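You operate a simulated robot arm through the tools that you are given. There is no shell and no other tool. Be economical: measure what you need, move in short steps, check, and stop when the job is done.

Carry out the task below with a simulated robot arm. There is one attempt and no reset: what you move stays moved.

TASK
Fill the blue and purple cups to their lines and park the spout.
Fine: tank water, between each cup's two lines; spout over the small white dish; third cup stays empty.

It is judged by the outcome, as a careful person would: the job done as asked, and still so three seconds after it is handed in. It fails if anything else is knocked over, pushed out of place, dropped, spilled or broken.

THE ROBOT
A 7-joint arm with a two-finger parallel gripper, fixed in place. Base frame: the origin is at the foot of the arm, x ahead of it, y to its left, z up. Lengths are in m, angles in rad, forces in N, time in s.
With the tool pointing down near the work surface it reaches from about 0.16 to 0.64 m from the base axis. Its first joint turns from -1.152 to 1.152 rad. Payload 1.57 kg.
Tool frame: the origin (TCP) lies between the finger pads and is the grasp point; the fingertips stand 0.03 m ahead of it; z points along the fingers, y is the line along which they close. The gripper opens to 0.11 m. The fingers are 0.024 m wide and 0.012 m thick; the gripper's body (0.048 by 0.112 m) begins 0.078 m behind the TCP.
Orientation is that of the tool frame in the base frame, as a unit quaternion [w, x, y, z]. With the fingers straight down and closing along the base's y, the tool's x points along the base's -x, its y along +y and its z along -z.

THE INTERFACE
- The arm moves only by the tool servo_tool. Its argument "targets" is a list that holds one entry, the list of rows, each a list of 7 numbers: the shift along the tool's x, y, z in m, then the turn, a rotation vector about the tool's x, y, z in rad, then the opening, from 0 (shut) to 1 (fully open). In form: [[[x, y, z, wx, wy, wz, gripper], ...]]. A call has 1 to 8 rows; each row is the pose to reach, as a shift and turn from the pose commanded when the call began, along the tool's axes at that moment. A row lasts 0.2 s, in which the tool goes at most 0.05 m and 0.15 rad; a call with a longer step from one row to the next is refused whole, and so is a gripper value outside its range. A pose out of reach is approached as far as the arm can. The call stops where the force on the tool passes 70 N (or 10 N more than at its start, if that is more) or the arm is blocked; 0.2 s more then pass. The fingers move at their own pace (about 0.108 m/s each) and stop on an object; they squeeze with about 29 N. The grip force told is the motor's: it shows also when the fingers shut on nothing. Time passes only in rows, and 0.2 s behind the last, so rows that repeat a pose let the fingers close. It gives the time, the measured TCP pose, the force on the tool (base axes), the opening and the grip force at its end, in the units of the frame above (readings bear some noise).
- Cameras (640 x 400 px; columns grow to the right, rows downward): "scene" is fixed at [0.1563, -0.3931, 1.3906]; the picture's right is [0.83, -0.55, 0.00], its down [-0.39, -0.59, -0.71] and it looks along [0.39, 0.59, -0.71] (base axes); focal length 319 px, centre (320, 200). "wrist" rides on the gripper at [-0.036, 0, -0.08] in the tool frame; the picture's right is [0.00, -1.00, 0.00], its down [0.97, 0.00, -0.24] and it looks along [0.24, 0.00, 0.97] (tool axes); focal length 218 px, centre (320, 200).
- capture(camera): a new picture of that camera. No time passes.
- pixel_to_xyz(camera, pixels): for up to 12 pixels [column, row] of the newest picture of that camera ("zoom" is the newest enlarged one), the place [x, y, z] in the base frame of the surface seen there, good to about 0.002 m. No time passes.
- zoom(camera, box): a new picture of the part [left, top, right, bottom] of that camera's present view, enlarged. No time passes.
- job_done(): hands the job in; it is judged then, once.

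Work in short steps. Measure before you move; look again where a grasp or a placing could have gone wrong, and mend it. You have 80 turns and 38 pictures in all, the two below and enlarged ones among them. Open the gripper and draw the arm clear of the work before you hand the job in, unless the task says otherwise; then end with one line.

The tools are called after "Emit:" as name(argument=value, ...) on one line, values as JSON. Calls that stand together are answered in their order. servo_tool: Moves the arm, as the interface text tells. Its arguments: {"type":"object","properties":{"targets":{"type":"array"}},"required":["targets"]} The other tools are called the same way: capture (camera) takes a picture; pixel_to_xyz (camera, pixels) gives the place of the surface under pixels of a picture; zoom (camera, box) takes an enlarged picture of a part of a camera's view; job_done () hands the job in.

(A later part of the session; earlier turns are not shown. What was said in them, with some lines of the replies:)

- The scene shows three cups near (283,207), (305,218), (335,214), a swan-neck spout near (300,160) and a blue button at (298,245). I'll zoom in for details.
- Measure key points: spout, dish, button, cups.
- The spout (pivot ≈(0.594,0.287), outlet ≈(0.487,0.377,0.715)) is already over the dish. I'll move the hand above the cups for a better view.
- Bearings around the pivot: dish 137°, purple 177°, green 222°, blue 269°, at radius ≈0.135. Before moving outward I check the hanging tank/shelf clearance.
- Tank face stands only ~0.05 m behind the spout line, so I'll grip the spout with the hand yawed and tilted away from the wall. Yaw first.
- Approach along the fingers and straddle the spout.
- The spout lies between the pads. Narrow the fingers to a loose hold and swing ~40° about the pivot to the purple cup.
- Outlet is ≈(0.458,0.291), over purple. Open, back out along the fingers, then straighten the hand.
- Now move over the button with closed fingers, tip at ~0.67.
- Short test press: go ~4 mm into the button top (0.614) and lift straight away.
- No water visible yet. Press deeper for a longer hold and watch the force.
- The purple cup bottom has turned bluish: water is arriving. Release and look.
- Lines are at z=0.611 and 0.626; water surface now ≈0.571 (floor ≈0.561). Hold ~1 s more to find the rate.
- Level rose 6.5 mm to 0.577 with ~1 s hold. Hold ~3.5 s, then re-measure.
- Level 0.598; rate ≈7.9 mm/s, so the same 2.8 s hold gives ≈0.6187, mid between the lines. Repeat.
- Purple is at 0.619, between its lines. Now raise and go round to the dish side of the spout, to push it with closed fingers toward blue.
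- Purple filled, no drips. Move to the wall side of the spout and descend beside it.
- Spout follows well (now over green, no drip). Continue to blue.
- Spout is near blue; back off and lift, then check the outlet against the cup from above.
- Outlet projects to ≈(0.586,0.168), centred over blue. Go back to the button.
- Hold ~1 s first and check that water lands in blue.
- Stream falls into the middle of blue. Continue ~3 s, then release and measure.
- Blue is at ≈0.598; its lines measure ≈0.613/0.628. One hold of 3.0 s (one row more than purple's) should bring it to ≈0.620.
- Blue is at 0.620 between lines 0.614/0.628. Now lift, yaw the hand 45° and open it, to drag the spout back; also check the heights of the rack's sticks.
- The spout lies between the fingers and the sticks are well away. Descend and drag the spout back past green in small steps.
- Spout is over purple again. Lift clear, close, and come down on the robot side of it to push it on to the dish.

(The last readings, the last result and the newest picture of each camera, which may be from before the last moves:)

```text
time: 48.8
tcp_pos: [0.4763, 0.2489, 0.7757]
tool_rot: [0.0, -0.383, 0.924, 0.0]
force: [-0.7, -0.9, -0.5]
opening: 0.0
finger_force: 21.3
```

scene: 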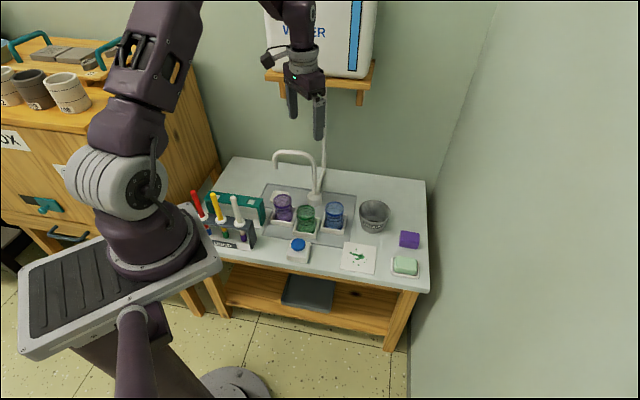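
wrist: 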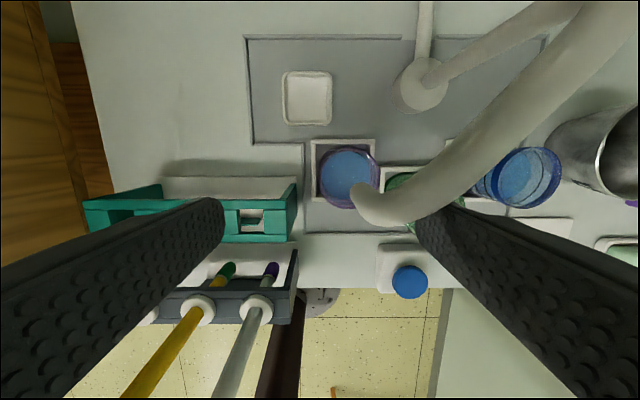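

Emit:
servo_tool(targets=[[[-0.012, 0.012, 0, 0, 0, 0, 0], [-0.0201, 0.0223, 0, 0, 0, 0, 0], [-0.029, 0.0318, 0, 0, 0, 0, 0], [-0.041, 0.041, 0, 0, 0, 0, 0], [-0.0544, 0.0497, 0, 0, 0, 0, 0], [-0.0679, 0.0551, 0, 0, 0, 0, 0], [-0.0745, 0.057, 0, 0, 0, 0, 0], [-0.0805, 0.0589, 0, 0, 0, 0, 0]]])

Emit:
servo_tool(targets=[[[0.02, 0, 0, 0, 0, 0, 0], [0.04, 0, -0.01, 0, 0, 0, 0], [0.05, 0, -0.05, 0, 0, 0, 0], [0.05, 0, -0.1, 0, 0, 0, 0], [0.07, 0, -0.14, 0, 0, 0, 0.5], [0.11, 0, -0.14, 0, 0, 0, 0.5], [0.15, 0, -0.14, 0, 0, 0, 0.5], [0.19, 0, -0.14, 0, 0, 0, 0.5]]])

Emit:
zoom(camera="scene", box=[230, 135, 370, 250])

Emit:
capture(camera="wrist")

```text
time: 50.6
tcp_pos: [0.4913, 0.3486, 0.7778]
tool_rot: [-0.001, -0.383, 0.924, 0.0]
force: [0.0, 0.2, -0.1]
opening: 0.0
finger_force: 21.2
```

```text
time: 52.4
tcp_pos: [0.3574, 0.2127, 0.9169]
tool_rot: [0.0, -0.381, 0.924, 0.0]
force: [0.4, -0.1, 0.6]
opening: 0.0553
finger_force: 0.1
```

```text
3.48 times, centred on (300, 192) of scene
```

zoom: 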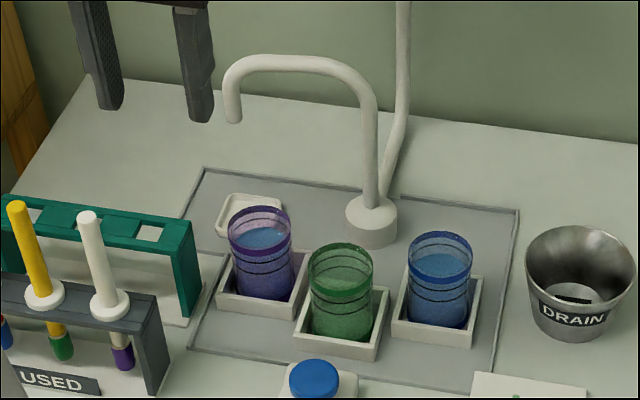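

```text
3 pictures are left
```

wrist: 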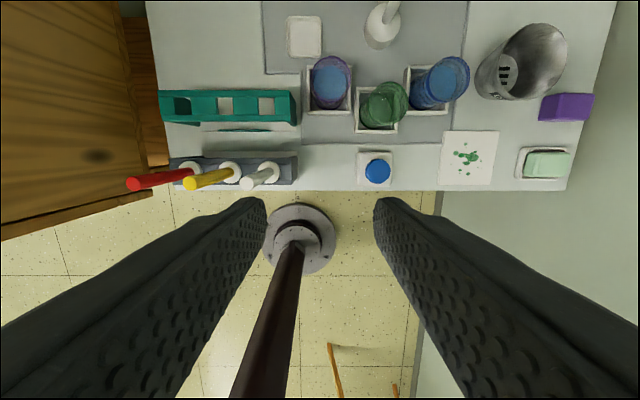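

Measure outlet tip versus dish precisely.

Emit:
pixel_to_xyz(camera="zoom", pixels=[[233, 118], [230, 90], [260, 66], [300, 61], [340, 72], [222, 228], [238, 197], [282, 206], [372, 205]])

Emit:
pixel_to_xyz(camera="wrist", pixels=[[304, 36], [290, 18], [319, 18], [290, 54], [319, 54], [380, 25]])

```text
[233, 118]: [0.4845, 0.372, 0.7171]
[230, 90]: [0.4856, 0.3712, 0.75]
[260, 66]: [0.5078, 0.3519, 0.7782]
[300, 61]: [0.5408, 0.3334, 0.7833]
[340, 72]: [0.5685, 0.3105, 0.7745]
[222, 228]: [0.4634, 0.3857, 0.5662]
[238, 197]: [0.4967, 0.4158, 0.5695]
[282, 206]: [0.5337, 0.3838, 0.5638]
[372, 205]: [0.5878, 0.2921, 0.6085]
```

```text
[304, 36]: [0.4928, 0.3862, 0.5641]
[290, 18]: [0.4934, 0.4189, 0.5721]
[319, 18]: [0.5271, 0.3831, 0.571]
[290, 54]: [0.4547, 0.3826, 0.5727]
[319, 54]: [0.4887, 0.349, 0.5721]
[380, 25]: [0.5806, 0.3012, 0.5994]
```

The outlet axis is at ≈(0.490,0.380), against the dish centre at (0.491,0.384), so it is centred. Both cups are between their lines, green looks empty, nothing else has moved, and the gripper is open and clear. Handing in.

Emit:
job_done()

```text
The job is handed in.
```

The blue and purple cups are filled with tank water to between their lines, the green cup is empty, and the spout is parked over the white dish.
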